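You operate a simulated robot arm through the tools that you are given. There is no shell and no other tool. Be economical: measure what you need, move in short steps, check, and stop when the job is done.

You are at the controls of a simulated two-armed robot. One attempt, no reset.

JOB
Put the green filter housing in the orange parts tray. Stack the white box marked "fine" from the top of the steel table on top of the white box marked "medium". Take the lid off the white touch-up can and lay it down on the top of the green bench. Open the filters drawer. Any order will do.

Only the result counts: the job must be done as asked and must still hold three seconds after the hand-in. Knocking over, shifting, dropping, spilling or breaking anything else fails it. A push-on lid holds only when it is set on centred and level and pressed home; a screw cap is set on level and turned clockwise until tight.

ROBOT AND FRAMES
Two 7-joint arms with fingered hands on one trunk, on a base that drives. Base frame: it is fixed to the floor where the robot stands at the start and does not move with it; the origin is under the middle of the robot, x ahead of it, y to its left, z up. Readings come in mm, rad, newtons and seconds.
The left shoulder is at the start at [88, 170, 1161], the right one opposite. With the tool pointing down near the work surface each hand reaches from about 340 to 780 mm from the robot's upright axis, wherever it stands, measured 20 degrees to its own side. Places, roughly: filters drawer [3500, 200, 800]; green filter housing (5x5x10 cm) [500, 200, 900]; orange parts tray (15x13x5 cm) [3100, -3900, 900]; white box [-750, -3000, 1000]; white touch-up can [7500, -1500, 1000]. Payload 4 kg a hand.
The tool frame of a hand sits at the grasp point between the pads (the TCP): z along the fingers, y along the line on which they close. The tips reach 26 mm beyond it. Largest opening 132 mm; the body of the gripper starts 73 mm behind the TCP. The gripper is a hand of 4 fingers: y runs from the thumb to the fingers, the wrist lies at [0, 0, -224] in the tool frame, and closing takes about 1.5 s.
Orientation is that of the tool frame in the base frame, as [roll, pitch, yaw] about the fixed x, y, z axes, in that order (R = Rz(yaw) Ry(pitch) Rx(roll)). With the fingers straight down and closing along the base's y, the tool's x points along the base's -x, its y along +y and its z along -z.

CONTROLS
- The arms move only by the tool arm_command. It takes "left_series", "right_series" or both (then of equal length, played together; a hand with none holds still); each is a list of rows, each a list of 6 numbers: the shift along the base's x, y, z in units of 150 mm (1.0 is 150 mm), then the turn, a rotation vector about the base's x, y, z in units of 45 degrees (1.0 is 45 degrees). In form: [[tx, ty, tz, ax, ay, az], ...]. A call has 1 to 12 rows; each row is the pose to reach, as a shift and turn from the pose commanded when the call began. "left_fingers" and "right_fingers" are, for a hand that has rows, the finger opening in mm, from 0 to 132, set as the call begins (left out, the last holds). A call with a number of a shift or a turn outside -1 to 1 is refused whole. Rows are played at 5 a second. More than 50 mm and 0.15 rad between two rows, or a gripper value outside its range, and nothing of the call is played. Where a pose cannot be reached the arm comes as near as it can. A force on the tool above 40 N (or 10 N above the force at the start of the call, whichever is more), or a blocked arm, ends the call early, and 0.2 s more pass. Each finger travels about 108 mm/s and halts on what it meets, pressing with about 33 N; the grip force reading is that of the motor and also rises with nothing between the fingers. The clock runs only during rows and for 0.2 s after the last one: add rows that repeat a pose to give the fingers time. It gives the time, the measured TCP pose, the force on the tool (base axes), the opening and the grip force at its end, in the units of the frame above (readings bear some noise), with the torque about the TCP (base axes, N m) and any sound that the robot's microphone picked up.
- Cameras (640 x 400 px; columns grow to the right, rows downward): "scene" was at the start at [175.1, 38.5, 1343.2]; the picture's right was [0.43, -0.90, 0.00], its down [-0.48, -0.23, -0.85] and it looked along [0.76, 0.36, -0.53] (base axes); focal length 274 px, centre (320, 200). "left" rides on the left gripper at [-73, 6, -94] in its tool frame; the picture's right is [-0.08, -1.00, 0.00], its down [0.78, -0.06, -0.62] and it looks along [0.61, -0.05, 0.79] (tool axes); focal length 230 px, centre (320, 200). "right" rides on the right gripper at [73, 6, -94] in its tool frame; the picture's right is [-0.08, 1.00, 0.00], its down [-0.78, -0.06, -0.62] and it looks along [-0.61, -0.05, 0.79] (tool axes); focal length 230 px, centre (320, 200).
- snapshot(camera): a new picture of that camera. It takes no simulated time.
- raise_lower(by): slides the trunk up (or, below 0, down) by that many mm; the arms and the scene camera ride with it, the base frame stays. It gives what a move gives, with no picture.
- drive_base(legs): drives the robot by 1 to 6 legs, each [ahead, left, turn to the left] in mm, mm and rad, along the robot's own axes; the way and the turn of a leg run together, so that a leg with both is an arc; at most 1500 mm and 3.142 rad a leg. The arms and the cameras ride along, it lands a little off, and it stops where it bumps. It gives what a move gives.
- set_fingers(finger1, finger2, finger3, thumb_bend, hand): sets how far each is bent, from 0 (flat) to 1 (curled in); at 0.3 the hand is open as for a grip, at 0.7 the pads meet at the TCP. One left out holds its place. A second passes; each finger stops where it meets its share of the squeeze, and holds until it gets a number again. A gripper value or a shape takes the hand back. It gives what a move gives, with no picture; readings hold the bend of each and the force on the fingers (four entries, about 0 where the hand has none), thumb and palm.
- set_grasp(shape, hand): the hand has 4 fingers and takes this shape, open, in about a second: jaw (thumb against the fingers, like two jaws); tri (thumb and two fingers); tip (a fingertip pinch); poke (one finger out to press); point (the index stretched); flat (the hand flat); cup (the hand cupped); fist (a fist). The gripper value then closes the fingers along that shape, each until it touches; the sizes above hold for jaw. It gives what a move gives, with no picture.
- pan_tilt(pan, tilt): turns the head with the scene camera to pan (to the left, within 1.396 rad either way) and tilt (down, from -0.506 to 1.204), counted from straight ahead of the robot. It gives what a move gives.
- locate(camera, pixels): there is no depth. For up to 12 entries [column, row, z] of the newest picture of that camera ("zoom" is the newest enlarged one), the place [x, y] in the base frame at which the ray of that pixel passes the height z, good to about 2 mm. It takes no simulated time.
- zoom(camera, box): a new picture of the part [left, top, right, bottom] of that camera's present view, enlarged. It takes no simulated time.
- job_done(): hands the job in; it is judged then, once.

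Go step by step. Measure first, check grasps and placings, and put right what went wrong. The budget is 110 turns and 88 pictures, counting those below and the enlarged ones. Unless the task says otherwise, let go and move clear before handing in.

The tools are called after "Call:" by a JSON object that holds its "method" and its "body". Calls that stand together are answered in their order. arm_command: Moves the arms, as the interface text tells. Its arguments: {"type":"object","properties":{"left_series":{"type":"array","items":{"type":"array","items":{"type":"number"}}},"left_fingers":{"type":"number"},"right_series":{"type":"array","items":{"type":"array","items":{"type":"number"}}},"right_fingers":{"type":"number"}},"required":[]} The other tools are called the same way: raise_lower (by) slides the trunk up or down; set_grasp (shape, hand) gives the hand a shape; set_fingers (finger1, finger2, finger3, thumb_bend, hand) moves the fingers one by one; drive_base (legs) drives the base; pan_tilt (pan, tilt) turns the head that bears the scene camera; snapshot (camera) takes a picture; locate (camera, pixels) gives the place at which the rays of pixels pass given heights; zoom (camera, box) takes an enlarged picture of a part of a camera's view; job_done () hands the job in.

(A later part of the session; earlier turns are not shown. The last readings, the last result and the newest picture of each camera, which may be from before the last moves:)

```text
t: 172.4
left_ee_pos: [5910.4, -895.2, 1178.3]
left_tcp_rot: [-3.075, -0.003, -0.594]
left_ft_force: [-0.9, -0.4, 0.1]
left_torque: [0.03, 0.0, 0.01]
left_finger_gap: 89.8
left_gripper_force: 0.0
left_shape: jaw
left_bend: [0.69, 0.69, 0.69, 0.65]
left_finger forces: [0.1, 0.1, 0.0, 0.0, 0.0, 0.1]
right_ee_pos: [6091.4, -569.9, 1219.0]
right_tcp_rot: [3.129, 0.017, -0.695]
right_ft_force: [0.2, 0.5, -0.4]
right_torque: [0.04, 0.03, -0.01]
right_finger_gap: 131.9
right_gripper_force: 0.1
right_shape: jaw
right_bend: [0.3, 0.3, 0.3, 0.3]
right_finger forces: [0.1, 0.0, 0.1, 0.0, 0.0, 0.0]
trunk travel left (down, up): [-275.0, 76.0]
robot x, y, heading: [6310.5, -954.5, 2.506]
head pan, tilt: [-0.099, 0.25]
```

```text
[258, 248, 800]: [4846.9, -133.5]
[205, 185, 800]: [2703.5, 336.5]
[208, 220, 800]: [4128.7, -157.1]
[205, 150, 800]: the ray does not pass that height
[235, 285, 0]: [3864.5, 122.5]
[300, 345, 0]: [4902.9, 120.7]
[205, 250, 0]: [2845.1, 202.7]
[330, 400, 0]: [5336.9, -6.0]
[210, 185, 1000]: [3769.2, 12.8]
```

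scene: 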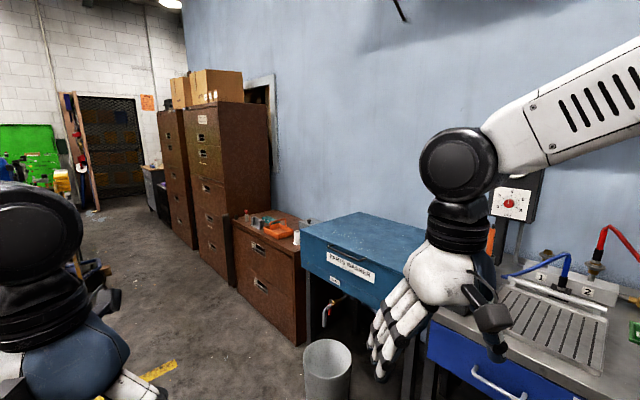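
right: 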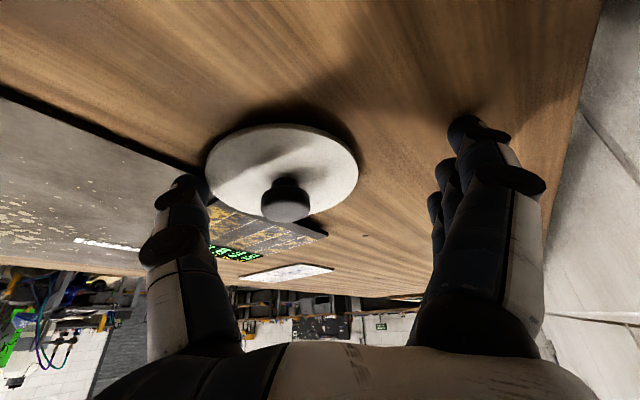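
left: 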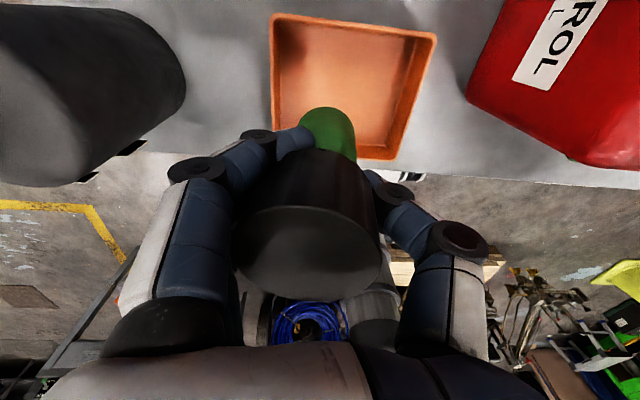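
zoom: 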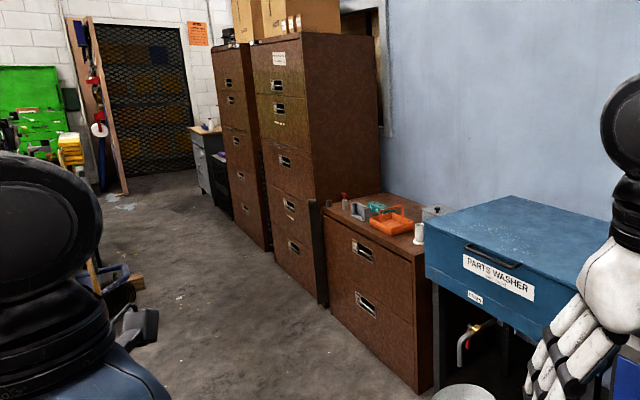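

The tall cabinet at x≈2850–3860 must hold the filters drawer; low cabinet front is at y≈120. I'll check the clutter at the left edge of the lane, then drive along y≈-650.

Call:
{"method": "locate", "body": {"camera": "scene", "pixels": [[110, 268, 0], [130, 290, 0], [120, 300, 0], [150, 380, 0], [130, 230, 0]]}}

Call:
{"method": "drive_base", "body": {"legs": [[0, 0, 0.636], [1000, -250, 0], [700, 0, 0]]}}

Call:
{"method": "pan_tilt", "body": {"pan": -0.6, "tilt": 0.35}}

Call:
{"method": "snapshot", "body": {"camera": "scene"}}

```text
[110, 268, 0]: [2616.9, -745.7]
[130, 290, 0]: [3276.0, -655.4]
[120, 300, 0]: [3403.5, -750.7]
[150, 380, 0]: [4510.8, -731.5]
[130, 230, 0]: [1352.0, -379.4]
```

```text
t: 182.9
left_ee_pos: [4246.6, -877.7, 1179.3]
left_tcp_rot: [-3.076, -0.001, 0.023]
left_ft_force: [0.5, 0.6, -0.5]
left_torque: [0.0, -0.02, -0.01]
left_finger_gap: 90.0
left_gripper_force: 0.0
left_shape: jaw
left_bend: [0.69, 0.69, 0.69, 0.65]
left_finger forces: [0.0, 0.1, 0.0, 0.0, 0.0, 0.0]
right_ee_pos: [4204.3, -508.4, 1217.9]
right_tcp_rot: [3.128, 0.017, -0.077]
right_ft_force: [-0.2, -0.6, -0.5]
right_torque: [-0.03, -0.02, -0.03]
right_finger_gap: 132.2
right_gripper_force: 0.0
right_shape: jaw
right_bend: [0.3, 0.3, 0.3, 0.3]
right_finger forces: [0.0, 0.0, 0.0, 0.1, 0.0, 0.0]
trunk travel left (down, up): [-275.0, 76.0]
robot x, y, heading: [4603.7, -697.7, 3.121]
head pan, tilt: [-0.099, 0.25]
```

```text
t: 183.8
left_ee_pos: [4247.1, -877.9, 1179.1]
left_tcp_rot: [-3.077, -0.002, 0.023]
left_ft_force: [-0.2, -0.3, -0.5]
left_torque: [0.0, 0.01, 0.0]
left_finger_gap: 89.8
left_gripper_force: 0.0
left_shape: jaw
left_bend: [0.69, 0.69, 0.69, 0.65]
left_finger forces: [0.0, 0.1, 0.1, 0.0, 0.1, 0.0]
right_ee_pos: [4204.7, -507.7, 1218.0]
right_tcp_rot: [3.13, 0.017, -0.076]
right_ft_force: [0.3, 0.8, -0.4]
right_torque: [0.0, 0.0, 0.03]
right_finger_gap: 132.0
right_gripper_force: 0.1
right_shape: jaw
right_bend: [0.3, 0.3, 0.3, 0.3]
right_finger forces: [0.1, 0.1, 0.0, 0.1, 0.0, 0.0]
trunk travel left (down, up): [-275.0, 76.0]
robot x, y, heading: [4603.0, -696.8, 3.127]
head pan, tilt: [-0.6, 0.351]
```

```text
15 pictures are left
```

scene: 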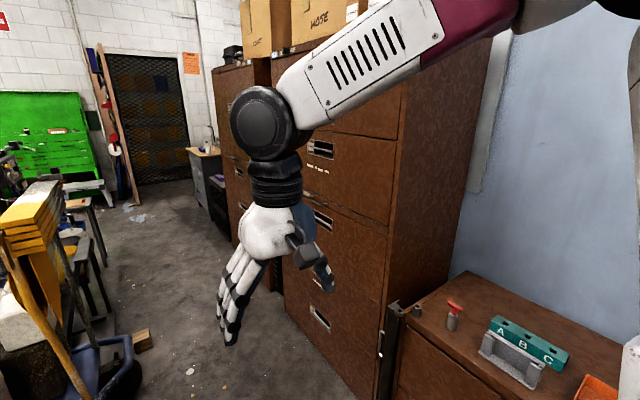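

Measuring the hand truck's reach into the lane and the cabinet's front plane.

Call:
{"method": "locate", "body": {"camera": "scene", "pixels": [[150, 340, 0], [140, 375, 0], [375, 395, 200], [286, 310, 0], [320, 148, 1150], [320, 218, 800], [320, 318, 400], [240, 260, 0]]}}

Call:
{"method": "zoom", "body": {"camera": "scene", "box": [210, 60, 410, 360]}}

```text
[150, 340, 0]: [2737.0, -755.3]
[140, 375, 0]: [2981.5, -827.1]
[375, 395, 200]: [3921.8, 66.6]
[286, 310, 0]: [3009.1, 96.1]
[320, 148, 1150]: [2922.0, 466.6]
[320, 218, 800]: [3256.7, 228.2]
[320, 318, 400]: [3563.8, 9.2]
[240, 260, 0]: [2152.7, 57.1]
```

```text
1.33 times, centred on (310, 210) of scene
```

zoom: 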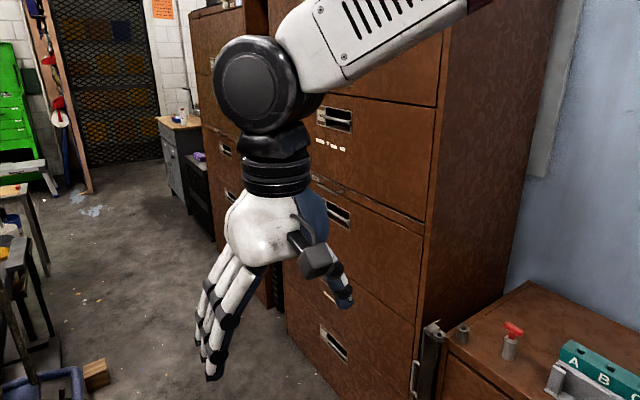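

The cabinet front is at y≈100 with the candidate handle near x≈3420, z≈885. I'll drive to (3460,-550) and face it.

Call:
{"method": "drive_base", "body": {"legs": [[300, -140, 0], [830, 0, 0], [0, 0, -1.555]]}}

Call:
{"method": "pan_tilt", "body": {"pan": 0.0, "tilt": 0.6}}

Call:
{"method": "snapshot", "body": {"camera": "scene"}}

```text
t: 193.8
left_ee_pos: [3265.6, -205.6, 1179.4]
left_tcp_rot: [-3.075, -0.001, -1.491]
left_ft_force: [-0.5, 0.5, 0.4]
left_torque: [-0.02, 0.07, -0.03]
left_finger_gap: 89.9
left_gripper_force: 0.0
left_shape: jaw
left_bend: [0.69, 0.69, 0.69, 0.65]
left_finger forces: [0.0, 0.0, 0.0, 0.0, 0.1, 0.0]
right_ee_pos: [3632.4, -143.2, 1218.8]
right_tcp_rot: [3.13, 0.018, -1.593]
right_ft_force: [0.3, -0.6, -0.1]
right_torque: [-0.01, 0.0, 0.0]
right_finger_gap: 132.1
right_gripper_force: 0.1
right_shape: jaw
right_bend: [0.3, 0.3, 0.3, 0.3]
right_finger forces: [0.0, 0.0, 0.0, 0.1, 0.0, 0.0]
trunk travel left (down, up): [-275.0, 76.0]
robot x, y, heading: [3465.7, -556.3, 1.607]
head pan, tilt: [-0.6, 0.351]
```

```text
t: 194.8
left_ee_pos: [3264.6, -206.3, 1179.6]
left_tcp_rot: [-3.074, -0.003, -1.494]
left_ft_force: [0.5, -0.1, 0.5]
left_torque: [-0.01, -0.01, -0.01]
left_finger_gap: 89.6
left_gripper_force: 0.0
left_shape: jaw
left_bend: [0.69, 0.69, 0.69, 0.65]
left_finger forces: [0.0, 0.0, 0.0, 0.1, 0.0, 0.1]
right_ee_pos: [3631.6, -143.3, 1219.0]
right_tcp_rot: [3.129, 0.017, -1.593]
right_ft_force: [0.3, -0.3, 0.0]
right_torque: [0.02, -0.02, 0.01]
right_finger_gap: 131.9
right_gripper_force: 0.1
right_shape: jaw
right_bend: [0.3, 0.3, 0.3, 0.3]
right_finger forces: [0.1, 0.0, 0.0, 0.1, 0.0, 0.0]
trunk travel left (down, up): [-275.0, 76.0]
robot x, y, heading: [3468.1, -553.6, 1.609]
head pan, tilt: [0.0, 0.6]
```

```text
13 pictures are left
```

scene: 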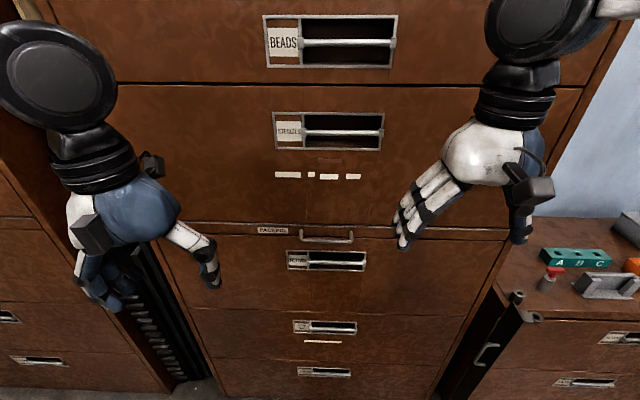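

I see drawers BEADS, another, PACKING, and three more. Enlarging to read the labels.

Call:
{"method": "zoom", "body": {"camera": "scene", "box": [240, 100, 400, 280]}}

Call:
{"method": "locate", "body": {"camera": "scene", "pixels": [[328, 131, 1050], [328, 131, 1000], [328, 131, 1100], [327, 239, 850], [327, 239, 800], [327, 260, 800], [327, 260, 750], [287, 131, 1050], [382, 131, 1050]]}}

```text
2.22 times, centred on (320, 190) of scene
```

zoom: 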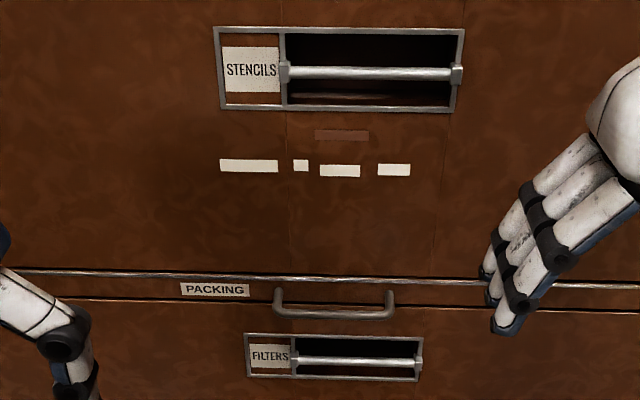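

```text
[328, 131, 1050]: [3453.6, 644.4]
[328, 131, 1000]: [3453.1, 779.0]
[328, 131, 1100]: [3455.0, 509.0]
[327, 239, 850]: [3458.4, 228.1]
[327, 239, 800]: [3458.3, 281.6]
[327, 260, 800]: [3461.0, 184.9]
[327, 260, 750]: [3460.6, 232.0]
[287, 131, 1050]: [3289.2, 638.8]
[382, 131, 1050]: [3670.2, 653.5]
```

The drawer directly under PACKING is labelled FILTERS; its bar is at about scene (336,263), giving (3471,190,785). I'll shift the base right to use the left hand, and swing the left hand to point forward in stages.

Call:
{"method": "drive_base", "body": {"legs": [[0, -165, -0.035]]}}

Call:
{"method": "arm_command", "body": {"left_series": [[0, 0.17, -0.05, 0.17, 0, 0], [0, 0.34, -0.1, 0.34, 0, 0], [0, 0.5, -0.2, 0.51, 0, 0], [0, 0.66, -0.3, 0.68, 0, 0], [0, 0.83, -0.4, 0.85, 0, 0], [0, 1.0, -0.5, 1.0, 0, 0]]}}

Call:
{"method": "arm_command", "body": {"left_series": [[0, 0.1, -0.15, 0.17, 0, 0], [0, 0.2, -0.3, 0.34, 0, 0], [0, 0.3, -0.45, 0.51, 0, 0], [0, 0.4, -0.6, 0.68, 0, 0], [0, 0.45, -0.75, 0.85, 0, 0], [0, 0.45, -0.9, 1.0, 0, 0], [0, 0.45, -0.9, 1.0, 0, 0]]}}

```text
t: 196.9
left_ee_pos: [3443.6, -195.7, 1179.6]
left_tcp_rot: [-3.074, -0.003, -1.523]
left_ft_force: [-0.3, -0.3, 0.5]
left_torque: [-0.02, 0.01, 0.01]
left_finger_gap: 89.8
left_gripper_force: 0.0
left_shape: jaw
left_bend: [0.69, 0.69, 0.69, 0.65]
left_finger forces: [0.0, 0.0, 0.1, 0.0, 0.0, 0.0]
right_ee_pos: [3811.6, -145.6, 1218.2]
right_tcp_rot: [3.13, 0.019, -1.623]
right_ft_force: [0.7, 0.7, -0.5]
right_torque: [-0.01, -0.02, 0.02]
right_finger_gap: 131.8
right_gripper_force: 0.1
right_shape: jaw
right_bend: [0.3, 0.3, 0.3, 0.3]
right_finger forces: [0.1, 0.0, 0.0, 0.1, 0.1, 0.0]
trunk travel left (down, up): [-275.0, 76.0]
robot x, y, heading: [3631.7, -548.8, 1.572]
head pan, tilt: [0.0, 0.6]
```

```text
t: 198.3
left_ee_pos: [3442.6, -43.0, 1104.0]
left_tcp_rot: [-3.031, 0.784, -1.508]
left_ft_force: [-0.3, 0.3, 0.1]
left_torque: [0.03, -0.02, -0.03]
left_finger_gap: 89.9
left_gripper_force: 0.0
left_shape: jaw
left_bend: [0.69, 0.69, 0.69, 0.65]
left_finger forces: [0.0, 0.1, 0.0, 0.0, 0.1, 0.0]
right_ee_pos: [3810.8, -142.7, 1218.1]
right_tcp_rot: [3.129, 0.016, -1.624]
right_ft_force: [-0.9, 0.8, 0.0]
right_torque: [-0.02, -0.02, -0.01]
right_finger_gap: 132.0
right_gripper_force: 0.1
right_shape: jaw
right_bend: [0.3, 0.3, 0.3, 0.3]
right_finger forces: [0.1, 0.0, 0.0, 0.0, 0.0, 0.0]
trunk travel left (down, up): [-275.0, 76.0]
robot x, y, heading: [3630.9, -548.9, 1.578]
head pan, tilt: [0.0, 0.6]
```

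```text
t: 199.9
left_ee_pos: [3445.2, 20.3, 969.8]
left_tcp_rot: [-1.506, 1.525, -0.003]
left_ft_force: [-0.6, 0.0, 0.3]
left_torque: [-0.01, 0.03, -0.01]
left_finger_gap: 89.9
left_gripper_force: 0.2
left_shape: jaw
left_bend: [0.69, 0.69, 0.69, 0.65]
left_finger forces: [0.0, 0.0, 0.0, 0.0, 0.0, 0.0]
right_ee_pos: [3812.9, -145.3, 1218.3]
right_tcp_rot: [3.132, 0.017, -1.624]
right_ft_force: [0.4, -0.4, -1.4]
right_torque: [0.0, -0.01, 0.0]
right_finger_gap: 131.8
right_gripper_force: 0.0
right_shape: jaw
right_bend: [0.3, 0.3, 0.3, 0.3]
right_finger forces: [0.0, 0.1, 0.0, 0.0, 0.0, 0.0]
trunk travel left (down, up): [-275.0, 76.0]
robot x, y, heading: [3634.2, -549.3, 1.58]
head pan, tilt: [0.0, 0.6]
```

The left hand now points forward. Rolling it so the fingers close vertically and lowering toward z≈800.

Call:
{"method": "arm_command", "body": {"left_series": [[0, 0, -0.1, 0, -0.17, 0], [0, 0, -0.2, 0, -0.34, 0], [0, 0, -0.3, 0, -0.51, 0], [0, 0, -0.45, 0, -0.68, 0], [0, 0, -0.6, 0, -0.85, 0], [0, 0, -0.7, 0, -1.0, 0]]}}

Call:
{"method": "arm_command", "body": {"left_series": [[0, 0, -0.1, 0, -0.17, 0], [0, 0, -0.2, 0, -0.34, 0], [0, 0, -0.3, 0, -0.51, 0], [0, 0, -0.4, 0, -0.68, 0], [0, 0, -0.5, 0, -0.85, 0], [0, 0, -0.5, 0, -1.0, 0], [0, 0, -0.5, 0, -1.0, 0]]}}

Call:
{"method": "snapshot", "body": {"camera": "scene"}}

```text
t: 201.3
left_ee_pos: [3444.8, 21.7, 865.9]
left_tcp_rot: [-1.504, 0.736, -0.002]
left_ft_force: [0.5, 0.0, 0.1]
left_torque: [-0.05, 0.02, -0.02]
left_finger_gap: 89.7
left_gripper_force: 0.0
left_shape: jaw
left_bend: [0.69, 0.69, 0.69, 0.65]
left_finger forces: [0.1, 0.1, 0.0, 0.0, 0.1, 0.1]
right_ee_pos: [3811.0, -145.7, 1219.7]
right_tcp_rot: [3.129, 0.019, -1.623]
right_ft_force: [0.3, 0.6, 0.2]
right_torque: [-0.02, 0.03, 0.03]
right_finger_gap: 131.8
right_gripper_force: 0.1
right_shape: jaw
right_bend: [0.3, 0.3, 0.3, 0.3]
right_finger forces: [0.0, 0.1, 0.1, 0.0, 0.1, 0.0]
trunk travel left (down, up): [-275.0, 76.0]
robot x, y, heading: [3629.2, -549.5, 1.577]
head pan, tilt: [0.0, 0.6]
```

```text
t: 202.9
left_ee_pos: [3442.2, 21.7, 789.7]
left_tcp_rot: [-1.502, -0.048, -0.003]
left_ft_force: [-0.1, 0.4, -0.4]
left_torque: [-0.01, 0.02, 0.0]
left_finger_gap: 89.9
left_gripper_force: 0.0
left_shape: jaw
left_bend: [0.69, 0.69, 0.69, 0.65]
left_finger forces: [0.1, 0.0, 0.1, 0.0, 0.0, 0.0]
right_ee_pos: [3810.7, -144.2, 1219.4]
right_tcp_rot: [3.13, 0.017, -1.623]
right_ft_force: [-0.5, 0.6, 1.5]
right_torque: [-0.01, -0.02, -0.05]
right_finger_gap: 132.2
right_gripper_force: 0.1
right_shape: jaw
right_bend: [0.3, 0.3, 0.3, 0.3]
right_finger forces: [0.0, 0.0, 0.0, 0.0, 0.1, 0.0]
trunk travel left (down, up): [-275.0, 76.0]
robot x, y, heading: [3633.7, -550.6, 1.576]
head pan, tilt: [0.0, 0.6]
```

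```text
11 pictures are left
```

scene: 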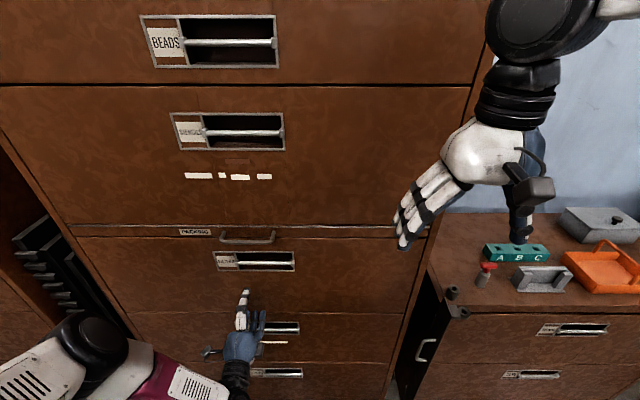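

Triangulating the FILTERS bar at (265,262), its ends (238,262) and (293,262) from this new viewpoint.

Call:
{"method": "locate", "body": {"camera": "scene", "pixels": [[265, 263, 820], [265, 263, 790], [265, 263, 760], [265, 263, 730], [238, 263, 780], [293, 263, 780], [246, 297, 800], [245, 237, 850]]}}

Call:
{"method": "zoom", "body": {"camera": "scene", "box": [190, 220, 330, 370]}}

```text
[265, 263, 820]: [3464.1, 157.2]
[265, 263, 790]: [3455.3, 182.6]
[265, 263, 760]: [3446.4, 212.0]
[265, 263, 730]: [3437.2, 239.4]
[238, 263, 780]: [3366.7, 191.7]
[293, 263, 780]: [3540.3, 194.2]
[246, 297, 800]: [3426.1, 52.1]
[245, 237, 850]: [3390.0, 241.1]
```

```text
2.67 times, centred on (260, 295) of scene
```

zoom: 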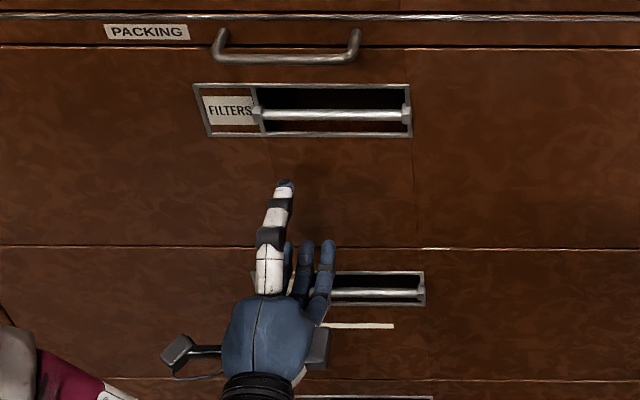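

Comparing both viewpoints puts the bar nearer and higher, at about (3479,106,880), consistent with the cabinet front at y≈100. I'll raise the hand to z≈878 and line up x, then check with the left camera.

Call:
{"method": "arm_command", "body": {"left_series": [[0.06, -0.1, 0.15, 0, 0, 0], [0.12, -0.1, 0.3, 0, 0, 0], [0.18, -0.1, 0.45, 0, 0, 0], [0.24, -0.1, 0.59, -0.05, 0, 0], [0.24, -0.1, 0.59, -0.09, 0, 0], [0.24, -0.1, 0.59, -0.09, 0, 0]], "left_fingers": 110}}

Call:
{"method": "snapshot", "body": {"camera": "left"}}

```text
t: 204.3
left_ee_pos: [3478.6, 7.6, 877.9]
left_tcp_rot: [-1.574, -0.046, 0.001]
left_ft_force: [-0.6, 0.1, 0.3]
left_torque: [0.0, -0.04, -0.03]
left_finger_gap: 109.8
left_gripper_force: 0.1
left_shape: jaw
left_bend: [0.56, 0.56, 0.56, 0.52]
left_finger forces: [0.0, 0.0, 0.0, 0.0, 0.1, 0.0]
right_ee_pos: [3811.7, -145.0, 1217.8]
right_tcp_rot: [3.129, 0.019, -1.621]
right_ft_force: [0.1, -0.1, 0.1]
right_torque: [0.0, 0.0, 0.01]
right_finger_gap: 132.2
right_gripper_force: 0.0
right_shape: jaw
right_bend: [0.3, 0.3, 0.3, 0.3]
right_finger forces: [0.0, 0.0, 0.0, 0.0, 0.1, 0.1]
trunk travel left (down, up): [-275.0, 76.0]
robot x, y, heading: [3630.6, -547.3, 1.572]
head pan, tilt: [0.0, 0.6]
```

```text
9 pictures are left
```

left: 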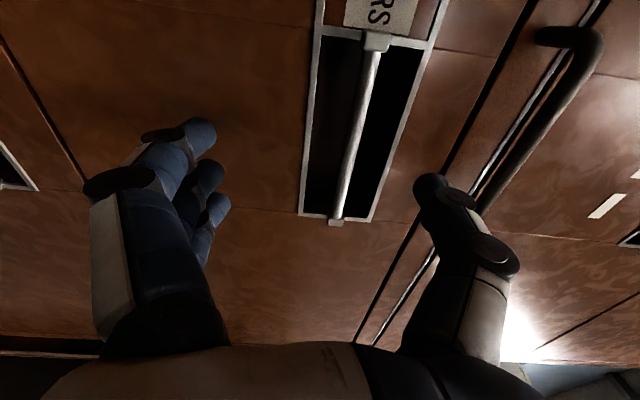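

The bar appears 29 mm above the TCP, spanning x≈3420–3585 with ±40 mm room around it. I'll raise 29 mm, shift x +20, narrow the fingers and advance gently.

Call:
{"method": "arm_command", "body": {"left_series": [[0.07, 0, 0.1, 0, 0.03, 0], [0.14, 0, 0.195, 0, 0.06, 0], [0.14, 0, 0.195, 0, 0.06, 0], [0.14, 0, 0.195, 0, 0.06, 0]], "left_fingers": 40}}

Call:
{"method": "arm_command", "body": {"left_series": [[0, 0.12, 0, 0, 0, 0], [0, 0.24, 0, 0, 0, 0], [0, 0.34, 0, 0, 0, 0], [0, 0.42, 0, 0, 0, 0], [0, 0.5, 0, 0, 0, 0], [0, 0.56, 0, 0, 0, 0], [0, 0.56, 0, 0, 0, 0]]}}

Call:
{"method": "snapshot", "body": {"camera": "left"}}

```text
t: 205.3
left_ee_pos: [3499.9, 5.8, 905.4]
left_tcp_rot: [-1.575, 0.003, 0.001]
left_ft_force: [0.1, -0.7, -0.3]
left_torque: [0.0, 0.0, 0.01]
left_finger_gap: 40.4
left_gripper_force: 0.1
left_shape: jaw
left_bend: [0.73, 0.73, 0.73, 0.7]
left_finger forces: [0.0, 0.0, 0.1, 0.0, 0.1, 0.0]
right_ee_pos: [3812.5, -145.6, 1218.9]
right_tcp_rot: [3.13, 0.016, -1.623]
right_ft_force: [0.3, -0.5, 1.0]
right_torque: [-0.02, -0.02, -0.01]
right_finger_gap: 132.0
right_gripper_force: 0.1
right_shape: jaw
right_bend: [0.3, 0.3, 0.3, 0.3]
right_finger forces: [0.0, 0.0, 0.1, 0.0, 0.0, 0.1]
trunk travel left (down, up): [-275.0, 76.0]
robot x, y, heading: [3631.9, -552.4, 1.573]
head pan, tilt: [0.0, 0.6]
```

```text
t: 206.4
left_ee_pos: [3500.8, 60.6, 904.9]
left_tcp_rot: [-1.579, 0.001, -0.001]
left_ft_force: [-5.6, -37.3, 5.4]
left_torque: [1.46, -0.2, 0.19]
left_finger_gap: 45.2
left_gripper_force: 0.1
left_shape: jaw
left_bend: [0.73, 0.73, 0.73, 0.7]
left_finger forces: [0.0, 0.0, 0.0, 0.1, 37.1, 0.0]
right_ee_pos: [3810.0, -147.6, 1219.0]
right_tcp_rot: [3.13, 0.018, -1.623]
right_ft_force: [0.0, 0.9, 0.4]
right_torque: [-0.04, 0.02, 0.03]
right_finger_gap: 131.9
right_gripper_force: 0.1
right_shape: jaw
right_bend: [0.3, 0.3, 0.3, 0.3]
right_finger forces: [0.1, 0.1, 0.0, 0.0, 0.0, 0.1]
trunk travel left (down, up): [-275.0, 76.0]
robot x, y, heading: [3632.4, -549.7, 1.58]
head pan, tilt: [0.0, 0.6]
stopped in row 5 (left hand): the force on the tool passed its limit at 46 N (the readings are from after the stop); the commanded pose is now the measured one
```

```text
8 pictures are left
```

left: 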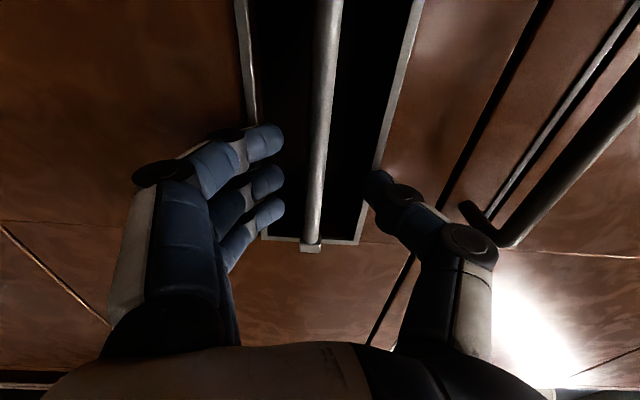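

The thumb tip touched the frame's upper edge at (378,175); the bar at column 322 is centred between thumb and fingers, so the hand is only opened too wide. I'll back off 12 mm, narrow to 18, shift 20 mm left and advance.

Call:
{"method": "arm_command", "body": {"left_series": [[0, -0.08, 0, 0, 0, 0], [-0.07, -0.08, 0, 0, 0, 0], [-0.14, -0.08, 0, 0, 0, 0], [-0.14, -0.08, 0, 0, 0, 0]], "left_fingers": 18}}

Call:
{"method": "arm_command", "body": {"left_series": [[0, 0.08, 0, 0, 0, 0], [0, 0.14, 0, 0, 0, 0], [0, 0.2, 0, 0, 0, 0], [0, 0.25, 0, 0, 0, 0], [0, 0.3, 0, 0, 0, 0], [0, 0.3, 0, 0, 0, 0]]}}

```text
t: 207.4
left_ee_pos: [3478.8, 51.6, 906.1]
left_tcp_rot: [-1.579, 0.0, -0.002]
left_ft_force: [-0.1, 0.3, 1.0]
left_torque: [0.04, 0.01, -0.01]
left_finger_gap: 18.5
left_gripper_force: 0.1
left_shape: jaw
left_bend: [0.72, 0.72, 0.72, 0.7]
left_finger forces: [0.1, 0.1, 0.0, 0.0, 0.0, 0.0]
right_ee_pos: [3810.0, -147.0, 1218.5]
right_tcp_rot: [3.13, 0.018, -1.623]
right_ft_force: [0.3, 0.3, 0.2]
right_torque: [0.0, -0.04, 0.01]
right_finger_gap: 131.7
right_gripper_force: 0.1
right_shape: jaw
right_bend: [0.3, 0.3, 0.3, 0.3]
right_finger forces: [0.1, 0.0, 0.1, 0.0, 0.0, 0.0]
trunk travel left (down, up): [-275.0, 76.0]
robot x, y, heading: [3634.6, -550.1, 1.578]
head pan, tilt: [0.0, 0.6]
```

```text
t: 208.2
left_ee_pos: [3478.4, 76.0, 899.8]
left_tcp_rot: [-1.591, 0.001, -0.003]
left_ft_force: [-2.6, -29.0, 8.7]
left_torque: [-0.83, 0.14, 0.15]
left_finger_gap: 17.0
left_gripper_force: 0.0
left_shape: jaw
left_bend: [0.74, 0.74, 0.74, 0.7]
left_finger forces: [12.2, 10.0, 8.6, 0.0, 0.0, 0.1]
right_ee_pos: [3810.2, -148.1, 1218.8]
right_tcp_rot: [3.129, 0.018, -1.622]
right_ft_force: [0.3, 0.3, -0.8]
right_torque: [-0.03, 0.02, 0.04]
right_finger_gap: 132.2
right_gripper_force: 0.0
right_shape: jaw
right_bend: [0.3, 0.3, 0.3, 0.3]
right_finger forces: [0.0, 0.0, 0.1, 0.0, 0.1, 0.0]
trunk travel left (down, up): [-275.0, 76.0]
robot x, y, heading: [3634.2, -549.8, 1.581]
head pan, tilt: [0.0, 0.6]
stopped in row 4 (left hand): the force on the tool passed its limit at 48 N (the readings are from after the stop); the commanded pose is now the measured one
```

Now the lower fingertips touch something at TCP y≈76 (tips about y=102), so they are probably inside the recess. I'll close here and see whether they catch the bar.

Call:
{"method": "arm_command", "body": {"left_series": [[0, -0.02, 0.02, 0, 0, 0], [0, -0.02, 0.02, 0, 0, 0], [0, -0.02, 0.02, 0, 0, 0], [0, -0.02, 0.02, 0, 0, 0], [0, -0.02, 0.02, 0, 0, 0]], "left_fingers": 0}}

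Call:
{"method": "snapshot", "body": {"camera": "left"}}

```text
t: 209.4
left_ee_pos: [3478.7, 77.6, 903.5]
left_tcp_rot: [-1.588, 0.001, -0.004]
left_ft_force: [-1.5, 13.3, 16.5]
left_torque: [0.1, -0.01, 0.01]
left_finger_gap: 0.0
left_gripper_force: 33.1
left_shape: jaw
left_bend: [0.73, 0.71, 0.73, 0.72]
left_finger forces: [6.1, 0.0, 6.3, 0.1, 31.6, 0.0]
right_ee_pos: [3809.8, -146.0, 1218.4]
right_tcp_rot: [3.13, 0.017, -1.621]
right_ft_force: [0.1, 0.2, 0.3]
right_torque: [-0.01, 0.01, 0.01]
right_finger_gap: 131.9
right_gripper_force: 0.1
right_shape: jaw
right_bend: [0.3, 0.3, 0.3, 0.3]
right_finger forces: [0.0, 0.0, 0.0, 0.1, 0.0, 0.0]
trunk travel left (down, up): [-275.0, 76.0]
robot x, y, heading: [3631.2, -549.0, 1.581]
head pan, tilt: [0.0, 0.6]
```

```text
7 pictures are left
```

left: 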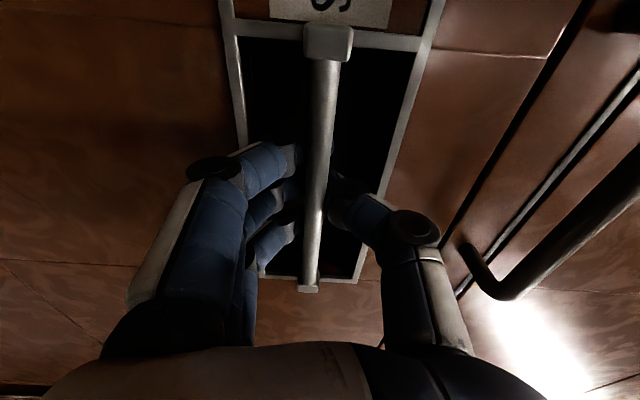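

The thumb is above and the fingers are below the bar at (318,180), gripping it. Pulling back gently 45 mm.

Call:
{"method": "arm_command", "body": {"left_series": [[0, -0.06, 0, 0, 0, 0], [0, -0.12, 0, 0, 0, 0], [0, -0.18, 0, 0, 0, 0], [0, -0.24, 0, 0, 0, 0], [0, -0.3, 0, 0, 0, 0], [0, -0.3, 0, 0, 0, 0]]}}

```text
t: 210.8
left_ee_pos: [3479.3, 29.3, 903.9]
left_tcp_rot: [-1.59, 0.002, -0.005]
left_ft_force: [-0.4, 2.0, 19.5]
left_torque: [-0.02, -0.01, 0.02]
left_finger_gap: 0.0
left_gripper_force: 33.0
left_shape: jaw
left_bend: [0.73, 0.71, 0.73, 0.73]
left_finger forces: [4.0, 4.1, 4.3, 0.0, 30.8, 0.1]
right_ee_pos: [3810.6, -147.4, 1217.9]
right_tcp_rot: [3.13, 0.017, -1.62]
right_ft_force: [-0.2, 0.3, 0.3]
right_torque: [0.02, 0.04, 0.0]
right_finger_gap: 132.0
right_gripper_force: 0.0
right_shape: jaw
right_bend: [0.3, 0.3, 0.3, 0.3]
right_finger forces: [0.0, 0.1, 0.1, 0.0, 0.0, 0.0]
trunk travel left (down, up): [-275.0, 76.0]
robot x, y, heading: [3630.4, -548.7, 1.58]
head pan, tilt: [0.0, 0.6]
```

The grip holds and it moves with little resistance. I'll ease up 2 mm and continue pulling by driving the base back.

Call:
{"method": "arm_command", "body": {"left_series": [[0, 0, 0.02, 0, 0, 0], [0, 0, 0.02, 0, 0, 0]]}}

Call:
{"method": "drive_base", "body": {"legs": [[-120, 0, 0], [-140, 0, 0]]}}

Call:
{"method": "snapshot", "body": {"camera": "scene"}}

```text
t: 211.4
left_ee_pos: [3478.5, 30.4, 905.2]
left_tcp_rot: [-1.592, 0.002, -0.005]
left_ft_force: [0.1, 1.5, 8.6]
left_torque: [0.0, -0.02, -0.01]
left_finger_gap: 0.0
left_gripper_force: 33.0
left_shape: jaw
left_bend: [0.73, 0.71, 0.73, 0.73]
left_finger forces: [3.7, 2.7, 3.9, 0.0, 0.1, 0.0]
right_ee_pos: [3810.1, -145.6, 1218.8]
right_tcp_rot: [3.128, 0.017, -1.621]
right_ft_force: [-0.5, 0.6, -0.3]
right_torque: [-0.03, -0.02, -0.01]
right_finger_gap: 131.9
right_gripper_force: 0.0
right_shape: jaw
right_bend: [0.3, 0.3, 0.3, 0.3]
right_finger forces: [0.0, 0.0, 0.1, 0.1, 0.1, 0.0]
trunk travel left (down, up): [-275.0, 76.0]
robot x, y, heading: [3633.4, -549.1, 1.582]
head pan, tilt: [0.0, 0.6]
```

```text
t: 213.6
left_ee_pos: [3481.7, -227.2, 905.7]
left_tcp_rot: [-1.588, -0.001, -0.005]
left_ft_force: [0.1, 5.8, 10.0]
left_torque: [-0.01, -0.01, 0.02]
left_finger_gap: 0.0
left_gripper_force: 33.8
left_shape: jaw
left_bend: [0.73, 0.7, 0.73, 0.72]
left_finger forces: [3.4, 12.8, 3.5, 0.1, 0.0, 0.1]
right_ee_pos: [3812.2, -406.1, 1218.6]
right_tcp_rot: [3.129, 0.016, -1.621]
right_ft_force: [-0.4, -0.5, -0.2]
right_torque: [0.0, 0.03, 0.01]
right_finger_gap: 131.9
right_gripper_force: 0.1
right_shape: jaw
right_bend: [0.3, 0.3, 0.3, 0.3]
right_finger forces: [0.0, 0.0, 0.0, 0.1, 0.0, 0.0]
trunk travel left (down, up): [-275.0, 76.0]
robot x, y, heading: [3632.2, -808.8, 1.582]
head pan, tilt: [0.0, 0.6]
```

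```text
6 pictures are left
```

scene: 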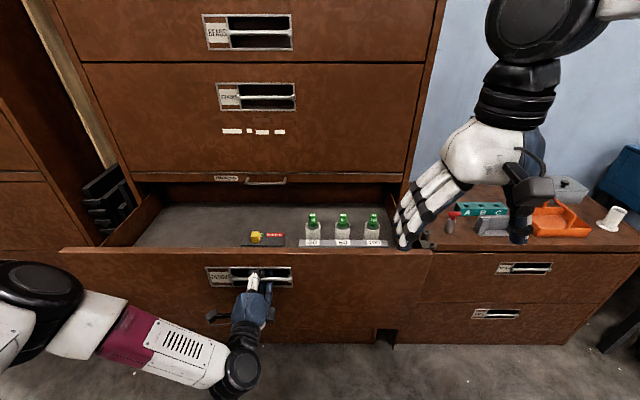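

The FILTERS drawer is open about 300 mm with its contents undisturbed. Releasing the bar and withdrawing.

Call:
{"method": "arm_command", "body": {"left_series": [[0, 0, 0, 0, 0, 0], [0, 0, 0, 0, 0, 0], [0, 0, 0, 0, 0, 0], [0, 0, 0, 0, 0, 0], [0, -0.1, 0, 0, 0, 0], [0, -0.2, 0, 0, 0, 0], [0, -0.35, 0, 0, 0, 0], [0, -0.5, 0, 0, 0, 0]], "left_fingers": 28}}

Call:
{"method": "drive_base", "body": {"legs": [[-200, 0, 0]]}}

```text
t: 215.4
left_ee_pos: [3481.0, -303.9, 907.6]
left_tcp_rot: [-1.587, 0.0, -0.005]
left_ft_force: [-0.8, 0.0, -0.8]
left_torque: [-0.01, -0.01, 0.01]
left_finger_gap: 28.0
left_gripper_force: 0.0
left_shape: jaw
left_bend: [0.73, 0.73, 0.73, 0.7]
left_finger forces: [0.0, 0.1, 0.0, 0.0, 0.0, 0.0]
right_ee_pos: [3811.9, -405.0, 1218.2]
right_tcp_rot: [3.129, 0.018, -1.625]
right_ft_force: [0.4, 1.3, -0.3]
right_torque: [-0.01, 0.01, -0.01]
right_finger_gap: 132.2
right_gripper_force: 0.1
right_shape: jaw
right_bend: [0.3, 0.3, 0.3, 0.3]
right_finger forces: [0.0, 0.1, 0.0, 0.0, 0.0, 0.0]
trunk travel left (down, up): [-275.0, 76.0]
robot x, y, heading: [3637.5, -812.9, 1.579]
head pan, tilt: [0.0, 0.6]
```

```text
t: 216.5
left_ee_pos: [3487.2, -345.4, 905.5]
left_tcp_rot: [-1.593, 0.0, -0.011]
left_ft_force: [0.1, 0.5, 0.2]
left_torque: [-0.02, 0.0, -0.01]
left_finger_gap: 27.7
left_gripper_force: 0.0
left_shape: jaw
left_bend: [0.73, 0.73, 0.73, 0.7]
left_finger forces: [0.0, 0.0, 0.1, 0.1, 0.0, 0.0]
right_ee_pos: [3818.2, -450.2, 1218.5]
right_tcp_rot: [3.13, 0.014, -1.628]
right_ft_force: [0.7, -0.1, -0.2]
right_torque: [-0.06, 0.01, 0.02]
right_finger_gap: 131.8
right_gripper_force: 0.1
right_shape: jaw
right_bend: [0.3, 0.3, 0.3, 0.3]
right_finger forces: [0.1, 0.1, 0.0, 0.0, 0.0, 0.0]
trunk travel left (down, up): [-275.0, 76.0]
robot x, y, heading: [3632.6, -856.2, 1.573]
head pan, tilt: [0.0, 0.6]
stopped in leg 1: the robot was blocked; the commanded pose is now the measured one
```

Backing was blocked at y≈-856 by clutter behind; the drawer is released. I'll step slightly forward/right and return the left hand to its downward carry pose.

Call:
{"method": "drive_base", "body": {"legs": [[20, 0, 0], [0, -150, 0]]}}

Call:
{"method": "arm_command", "body": {"left_series": [[0, 0, 0.1, 0, 0.17, 0], [0, 0, 0.2, 0, 0.34, 0], [0, 0, 0.3, 0, 0.51, 0], [0, 0, 0.4, 0, 0.68, 0], [0, 0, 0.5, 0, 0.85, 0], [0, 0, 0.55, 0, 1.0, 0]]}}

Call:
{"method": "arm_command", "body": {"left_series": [[0, 0, 0.1, 0, 0.17, 0], [0, 0, 0.2, 0, 0.34, 0], [0, 0, 0.3, 0, 0.51, 0], [0, 0, 0.4, 0, 0.68, 0], [0, 0, 0.5, 0, 0.85, 0], [0, 0, 0.6, 0, 1.0, 0]]}}

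Call:
{"method": "arm_command", "body": {"left_series": [[0, 0, 0.05, -0.17, 0, 0], [0, -0.05, 0.1, -0.34, 0, 0], [0, -0.1, 0.15, -0.51, 0, 0], [0, -0.15, 0.2, -0.68, 0, 0], [0, -0.2, 0.2, -0.85, 0, 0], [0, -0.25, 0.2, -1.0, 0, 0]]}}

Call:
{"method": "arm_command", "body": {"left_series": [[0, -0.05, 0, -0.17, 0, 0], [0, -0.1, 0, -0.34, 0, 0], [0, -0.15, 0, -0.51, 0, 0], [0, -0.2, 0, -0.68, 0, 0], [0, -0.25, 0, -0.85, 0, 0], [0, -0.3, 0, -1.0, 0, 0], [0, -0.3, 0, -1.0, 0, 0]]}}

```text
t: 218.8
left_ee_pos: [3633.5, -326.9, 907.5]
left_tcp_rot: [-1.588, 0.0, -0.013]
left_ft_force: [0.7, 0.5, -0.9]
left_torque: [0.01, 0.02, -0.01]
left_finger_gap: 27.8
left_gripper_force: 0.0
left_shape: jaw
left_bend: [0.73, 0.73, 0.73, 0.7]
left_finger forces: [0.0, 0.0, 0.0, 0.0, 0.0, 0.1]
right_ee_pos: [3963.4, -432.6, 1219.6]
right_tcp_rot: [3.129, 0.02, -1.631]
right_ft_force: [-0.3, 0.0, 0.1]
right_torque: [0.01, 0.0, -0.01]
right_finger_gap: 132.0
right_gripper_force: 0.2
right_shape: jaw
right_bend: [0.3, 0.3, 0.3, 0.3]
right_finger forces: [0.1, 0.1, 0.0, 0.1, 0.0, 0.0]
trunk travel left (down, up): [-275.0, 76.0]
robot x, y, heading: [3782.9, -832.5, 1.563]
head pan, tilt: [0.0, 0.6]
```

```text
t: 220.2
left_ee_pos: [3633.3, -327.6, 988.7]
left_tcp_rot: [-1.604, 0.787, -0.019]
left_ft_force: [0.7, 0.3, -0.1]
left_torque: [0.0, -0.02, -0.03]
left_finger_gap: 27.7
left_gripper_force: 0.1
left_shape: jaw
left_bend: [0.73, 0.73, 0.73, 0.7]
left_finger forces: [0.0, 0.0, 0.0, 0.0, 0.1, 0.0]
right_ee_pos: [3963.7, -431.7, 1220.2]
right_tcp_rot: [3.129, 0.02, -1.632]
right_ft_force: [0.3, 0.6, 0.0]
right_torque: [-0.03, -0.02, -0.02]
right_finger_gap: 131.9
right_gripper_force: 0.0
right_shape: jaw
right_bend: [0.3, 0.3, 0.3, 0.3]
right_finger forces: [0.1, 0.0, 0.0, 0.0, 0.0, 0.0]
trunk travel left (down, up): [-275.0, 76.0]
robot x, y, heading: [3779.0, -836.9, 1.566]
head pan, tilt: [0.0, 0.6]
```

```text
t: 221.6
left_ee_pos: [3631.7, -326.4, 1079.5]
left_tcp_rot: [2.965, 1.557, -1.729]
left_ft_force: [0.0, 0.1, 0.3]
left_torque: [-0.02, 0.01, 0.02]
left_finger_gap: 27.6
left_gripper_force: 0.0
left_shape: jaw
left_bend: [0.73, 0.73, 0.73, 0.7]
left_finger forces: [0.2, 0.0, 0.0, 0.0, 0.0, 0.0]
right_ee_pos: [3963.5, -431.0, 1220.0]
right_tcp_rot: [3.129, 0.019, -1.629]
right_ft_force: [-0.3, 0.0, -0.2]
right_torque: [-0.01, -0.01, -0.02]
right_finger_gap: 131.9
right_gripper_force: 0.0
right_shape: jaw
right_bend: [0.3, 0.3, 0.3, 0.3]
right_finger forces: [0.0, 0.1, 0.0, 0.0, 0.1, 0.0]
trunk travel left (down, up): [-275.0, 76.0]
robot x, y, heading: [3784.3, -835.1, 1.575]
head pan, tilt: [0.0, 0.6]
```

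```text
t: 223.0
left_ee_pos: [3633.2, -364.7, 1108.3]
left_tcp_rot: [3.124, 0.77, -1.571]
left_ft_force: [0.7, -0.3, -0.6]
left_torque: [0.02, 0.0, -0.03]
left_finger_gap: 27.6
left_gripper_force: 0.1
left_shape: jaw
left_bend: [0.73, 0.73, 0.73, 0.7]
left_finger forces: [0.0, 0.1, 0.0, 0.1, 0.0, 0.1]
right_ee_pos: [3963.9, -432.3, 1219.2]
right_tcp_rot: [3.128, 0.02, -1.63]
right_ft_force: [0.2, 0.3, 0.2]
right_torque: [0.0, 0.01, 0.03]
right_finger_gap: 131.9
right_gripper_force: 0.0
right_shape: jaw
right_bend: [0.3, 0.3, 0.3, 0.3]
right_finger forces: [0.1, 0.0, 0.1, 0.0, 0.0, 0.0]
trunk travel left (down, up): [-275.0, 76.0]
robot x, y, heading: [3783.3, -834.0, 1.568]
head pan, tilt: [0.0, 0.6]
```

```text
t: 224.6
left_ee_pos: [3633.6, -408.3, 1108.5]
left_tcp_rot: [3.123, -0.013, -1.571]
left_ft_force: [0.2, 0.4, -0.8]
left_torque: [0.01, 0.0, 0.03]
left_finger_gap: 27.7
left_gripper_force: 0.1
left_shape: jaw
left_bend: [0.73, 0.73, 0.73, 0.7]
left_finger forces: [0.0, 0.0, 0.0, 0.1, 0.0, 0.0]
right_ee_pos: [3964.3, -431.8, 1219.5]
right_tcp_rot: [3.129, 0.021, -1.631]
right_ft_force: [0.0, -0.6, -0.3]
right_torque: [0.01, 0.01, 0.02]
right_finger_gap: 131.5
right_gripper_force: 0.1
right_shape: jaw
right_bend: [0.3, 0.3, 0.3, 0.3]
right_finger forces: [0.0, 0.0, 0.1, 0.1, 0.0, 0.0]
trunk travel left (down, up): [-275.0, 76.0]
robot x, y, heading: [3782.2, -834.0, 1.57]
head pan, tilt: [0.0, 0.6]
```

Both arms are back in carry pose. I'll retrace the known clear route around: east, then south to (5704,-2912).

Call:
{"method": "drive_base", "body": {"legs": [[140, 0, 0], [0, -820, 0], [0, -1400, 0], [-260, -300, 0], [-1365, 90, 0], [-593, 508, 0]]}}

```text
t: 258.9
left_ee_pos: [5641.8, -2497.5, 1108.3]
left_tcp_rot: [3.122, -0.015, -1.522]
left_ft_force: [0.4, 0.2, 0.0]
left_torque: [-0.02, -0.01, 0.01]
left_finger_gap: 27.8
left_gripper_force: 0.1
left_shape: jaw
left_bend: [0.73, 0.73, 0.73, 0.7]
left_finger forces: [0.0, 0.0, 0.0, 0.0, 0.0, 0.0]
right_ee_pos: [5973.6, -2505.3, 1219.8]
right_tcp_rot: [3.13, 0.02, -1.582]
right_ft_force: [-0.6, -0.6, 0.7]
right_torque: [-0.01, -0.01, -0.02]
right_finger_gap: 132.0
right_gripper_force: 0.0
right_shape: jaw
right_bend: [0.3, 0.3, 0.3, 0.3]
right_finger forces: [0.0, 0.1, 0.1, 0.0, 0.0, 0.0]
trunk travel left (down, up): [-275.0, 76.0]
robot x, y, heading: [5811.6, -2913.7, 1.614]
head pan, tilt: [0.0, 0.6]
```

At (5812,-2914). Turning to face -x and driving back along the walkway.

Call:
{"method": "drive_base", "body": {"legs": [[0, 0, 1.528], [1380, 230, 0], [1500, 0, 0], [800, 137, 0]]}}

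```text
t: 280.6
left_ee_pos: [1719.6, -3574.6, 1107.6]
left_tcp_rot: [3.123, -0.013, 0.022]
left_ft_force: [-0.1, -0.2, -0.8]
left_torque: [0.0, -0.05, -0.01]
left_finger_gap: 28.0
left_gripper_force: 0.0
left_shape: jaw
left_bend: [0.73, 0.73, 0.73, 0.7]
left_finger forces: [0.0, 0.0, 0.0, 0.1, 0.0, 0.0]
right_ee_pos: [1733.6, -3242.6, 1219.0]
right_tcp_rot: [3.13, 0.019, -0.034]
right_ft_force: [0.1, -0.2, -0.7]
right_torque: [0.01, -0.01, 0.02]
right_finger_gap: 132.0
right_gripper_force: 0.0
right_shape: jaw
right_bend: [0.3, 0.3, 0.3, 0.3]
right_finger forces: [0.0, 0.0, 0.0, 0.0, 0.1, 0.0]
trunk travel left (down, up): [-275.0, 76.0]
robot x, y, heading: [2143.8, -3412.9, -3.118]
head pan, tilt: [0.0, 0.6]
```

I'm a bit low at y=-3413; I'll slide right, straighten, and continue to about (280,-3080).

Call:
{"method": "drive_base", "body": {"legs": [[0, -350, -0.024], [1250, 0, 0], [600, 0, 0]]}}

Call:
{"method": "pan_tilt", "body": {"pan": 0.0, "tilt": 0.45}}

Call:
{"method": "snapshot", "body": {"camera": "scene"}}

```text
t: 293.2
left_ee_pos: [-165.1, -3208.4, 1107.7]
left_tcp_rot: [3.121, -0.013, -0.007]
left_ft_force: [0.3, 0.2, -0.2]
left_torque: [0.0, -0.01, 0.04]
left_finger_gap: 27.8
left_gripper_force: 0.0
left_shape: jaw
left_bend: [0.73, 0.73, 0.73, 0.7]
left_finger forces: [0.0, 0.0, 0.0, 0.0, 0.0, 0.0]
right_ee_pos: [-141.9, -2876.8, 1218.9]
right_tcp_rot: [3.129, 0.018, -0.066]
right_ft_force: [0.6, -0.3, 0.0]
right_torque: [-0.05, -0.01, 0.0]
right_finger_gap: 132.3
right_gripper_force: 0.0
right_shape: jaw
right_bend: [0.3, 0.3, 0.3, 0.3]
right_finger forces: [0.0, 0.0, 0.0, 0.1, 0.0, 0.0]
trunk travel left (down, up): [-275.0, 76.0]
robot x, y, heading: [260.9, -3062.6, 3.135]
head pan, tilt: [0.0, 0.6]
```

```text
t: 293.9
left_ee_pos: [-165.6, -3207.0, 1108.0]
left_tcp_rot: [3.124, -0.014, -0.008]
left_ft_force: [0.0, 0.6, 0.1]
left_torque: [-0.04, -0.01, -0.06]
left_finger_gap: 28.0
left_gripper_force: 0.0
left_shape: jaw
left_bend: [0.73, 0.73, 0.73, 0.7]
left_finger forces: [0.0, 0.1, 0.0, 0.0, 0.0, 0.0]
right_ee_pos: [-140.8, -2877.9, 1218.0]
right_tcp_rot: [3.129, 0.019, -0.066]
right_ft_force: [-0.6, 0.0, 0.4]
right_torque: [-0.02, 0.04, 0.0]
right_finger_gap: 132.3
right_gripper_force: 0.0
right_shape: jaw
right_bend: [0.3, 0.3, 0.3, 0.3]
right_finger forces: [0.0, 0.0, 0.0, 0.1, 0.0, 0.0]
trunk travel left (down, up): [-275.0, 76.0]
robot x, y, heading: [259.7, -3063.3, 3.133]
head pan, tilt: [0.0, 0.45]
```

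```text
5 pictures are left
```

scene: 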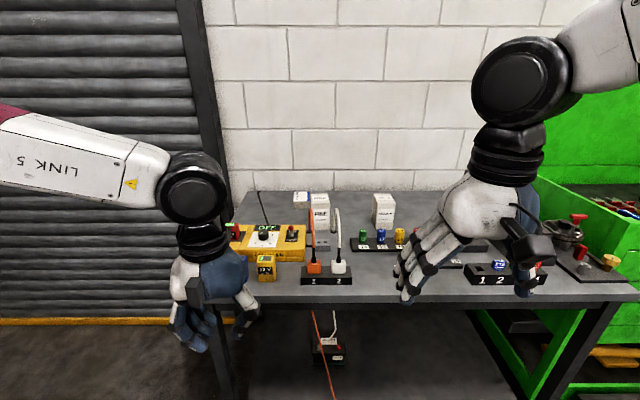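

White boxes stand at (320,215), (382,210) and (301,200) on the steel table. Enlarging to read them.

Call:
{"method": "zoom", "body": {"camera": "scene", "box": [280, 175, 410, 285]}}

Call:
{"method": "locate", "body": {"camera": "scene", "pixels": [[321, 250, 880], [321, 195, 1000], [383, 228, 880], [383, 195, 1000], [302, 208, 880], [302, 193, 950], [232, 302, 880], [330, 194, 880]]}}

```text
3.64 times, centred on (345, 230) of scene
```

zoom: 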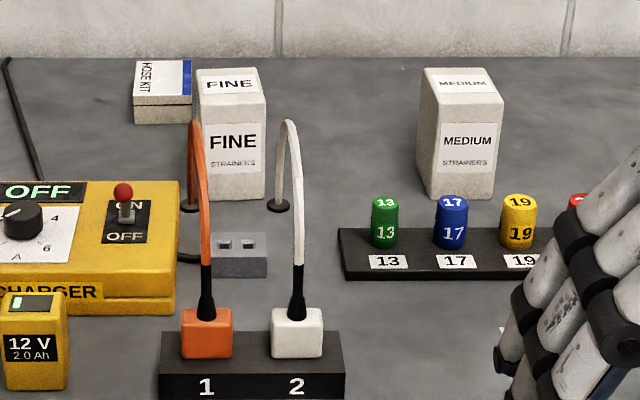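

```text
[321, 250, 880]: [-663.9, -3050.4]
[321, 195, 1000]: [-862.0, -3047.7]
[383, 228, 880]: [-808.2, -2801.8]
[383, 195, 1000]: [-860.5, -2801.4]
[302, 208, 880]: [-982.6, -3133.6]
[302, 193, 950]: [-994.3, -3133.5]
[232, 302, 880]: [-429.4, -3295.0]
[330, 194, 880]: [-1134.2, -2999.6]
```

FINE is at about (-845,-3048) and MEDIUM at about (-850,-2802), each roughly 70 mm wide and 115 mm tall (z≈885–1000), with cable grommets just in front of FINE at x≈-805. I'll use the right hand: drive to (-130,-3234) and extend above FINE.

Call:
{"method": "drive_base", "body": {"legs": [[200, 171, 0.008], [188, 0, 0]]}}

Call:
{"method": "arm_command", "body": {"right_series": [[-0.25, 0, -0.1, 0, 0, 0.02], [-0.5, 0, -0.2, 0, 0, 0.04], [-0.75, 0, -0.3, 0, 0, 0.06], [-1.0, 0, -0.4, 0, 0, 0.08], [-1.0, 0, -0.4, 0, 0, 0.08]]}}

```text
t: 297.2
left_ee_pos: [-547.7, -3388.6, 1108.2]
left_tcp_rot: [3.122, -0.014, 0.011]
left_ft_force: [0.0, 0.1, 0.3]
left_torque: [0.01, 0.03, -0.03]
left_finger_gap: 27.6
left_gripper_force: 0.1
left_shape: jaw
left_bend: [0.73, 0.73, 0.73, 0.7]
left_finger forces: [0.0, 0.1, 0.0, 0.0, 0.0, 0.0]
right_ee_pos: [-529.1, -3057.7, 1218.0]
right_tcp_rot: [3.128, 0.017, -0.05]
right_ft_force: [-0.3, -0.5, 0.1]
right_torque: [-0.02, -0.03, -0.01]
right_finger_gap: 132.0
right_gripper_force: 0.1
right_shape: jaw
right_bend: [0.3, 0.3, 0.3, 0.3]
right_finger forces: [0.0, 0.0, 0.1, 0.0, 0.0, 0.0]
trunk travel left (down, up): [-275.0, 76.0]
robot x, y, heading: [-124.8, -3234.9, -3.131]
head pan, tilt: [0.0, 0.45]
```

```text
t: 298.4
left_ee_pos: [-546.8, -3387.9, 1108.9]
left_tcp_rot: [3.121, -0.012, 0.01]
left_ft_force: [-0.4, 0.1, -0.2]
left_torque: [-0.02, 0.05, 0.0]
left_finger_gap: 27.7
left_gripper_force: 0.2
left_shape: jaw
left_bend: [0.73, 0.73, 0.73, 0.7]
left_finger forces: [0.1, 0.0, 0.1, 0.0, 0.0, 0.1]
right_ee_pos: [-679.6, -3058.0, 1156.0]
right_tcp_rot: [3.13, 0.02, 0.015]
right_ft_force: [0.1, 0.6, -0.5]
right_torque: [0.04, 0.02, 0.03]
right_finger_gap: 131.9
right_gripper_force: 0.1
right_shape: jaw
right_bend: [0.3, 0.3, 0.3, 0.3]
right_finger forces: [0.0, 0.1, 0.0, 0.0, 0.1, 0.0]
trunk travel left (down, up): [-275.0, 76.0]
robot x, y, heading: [-121.3, -3235.0, -3.131]
head pan, tilt: [0.0, 0.45]
```

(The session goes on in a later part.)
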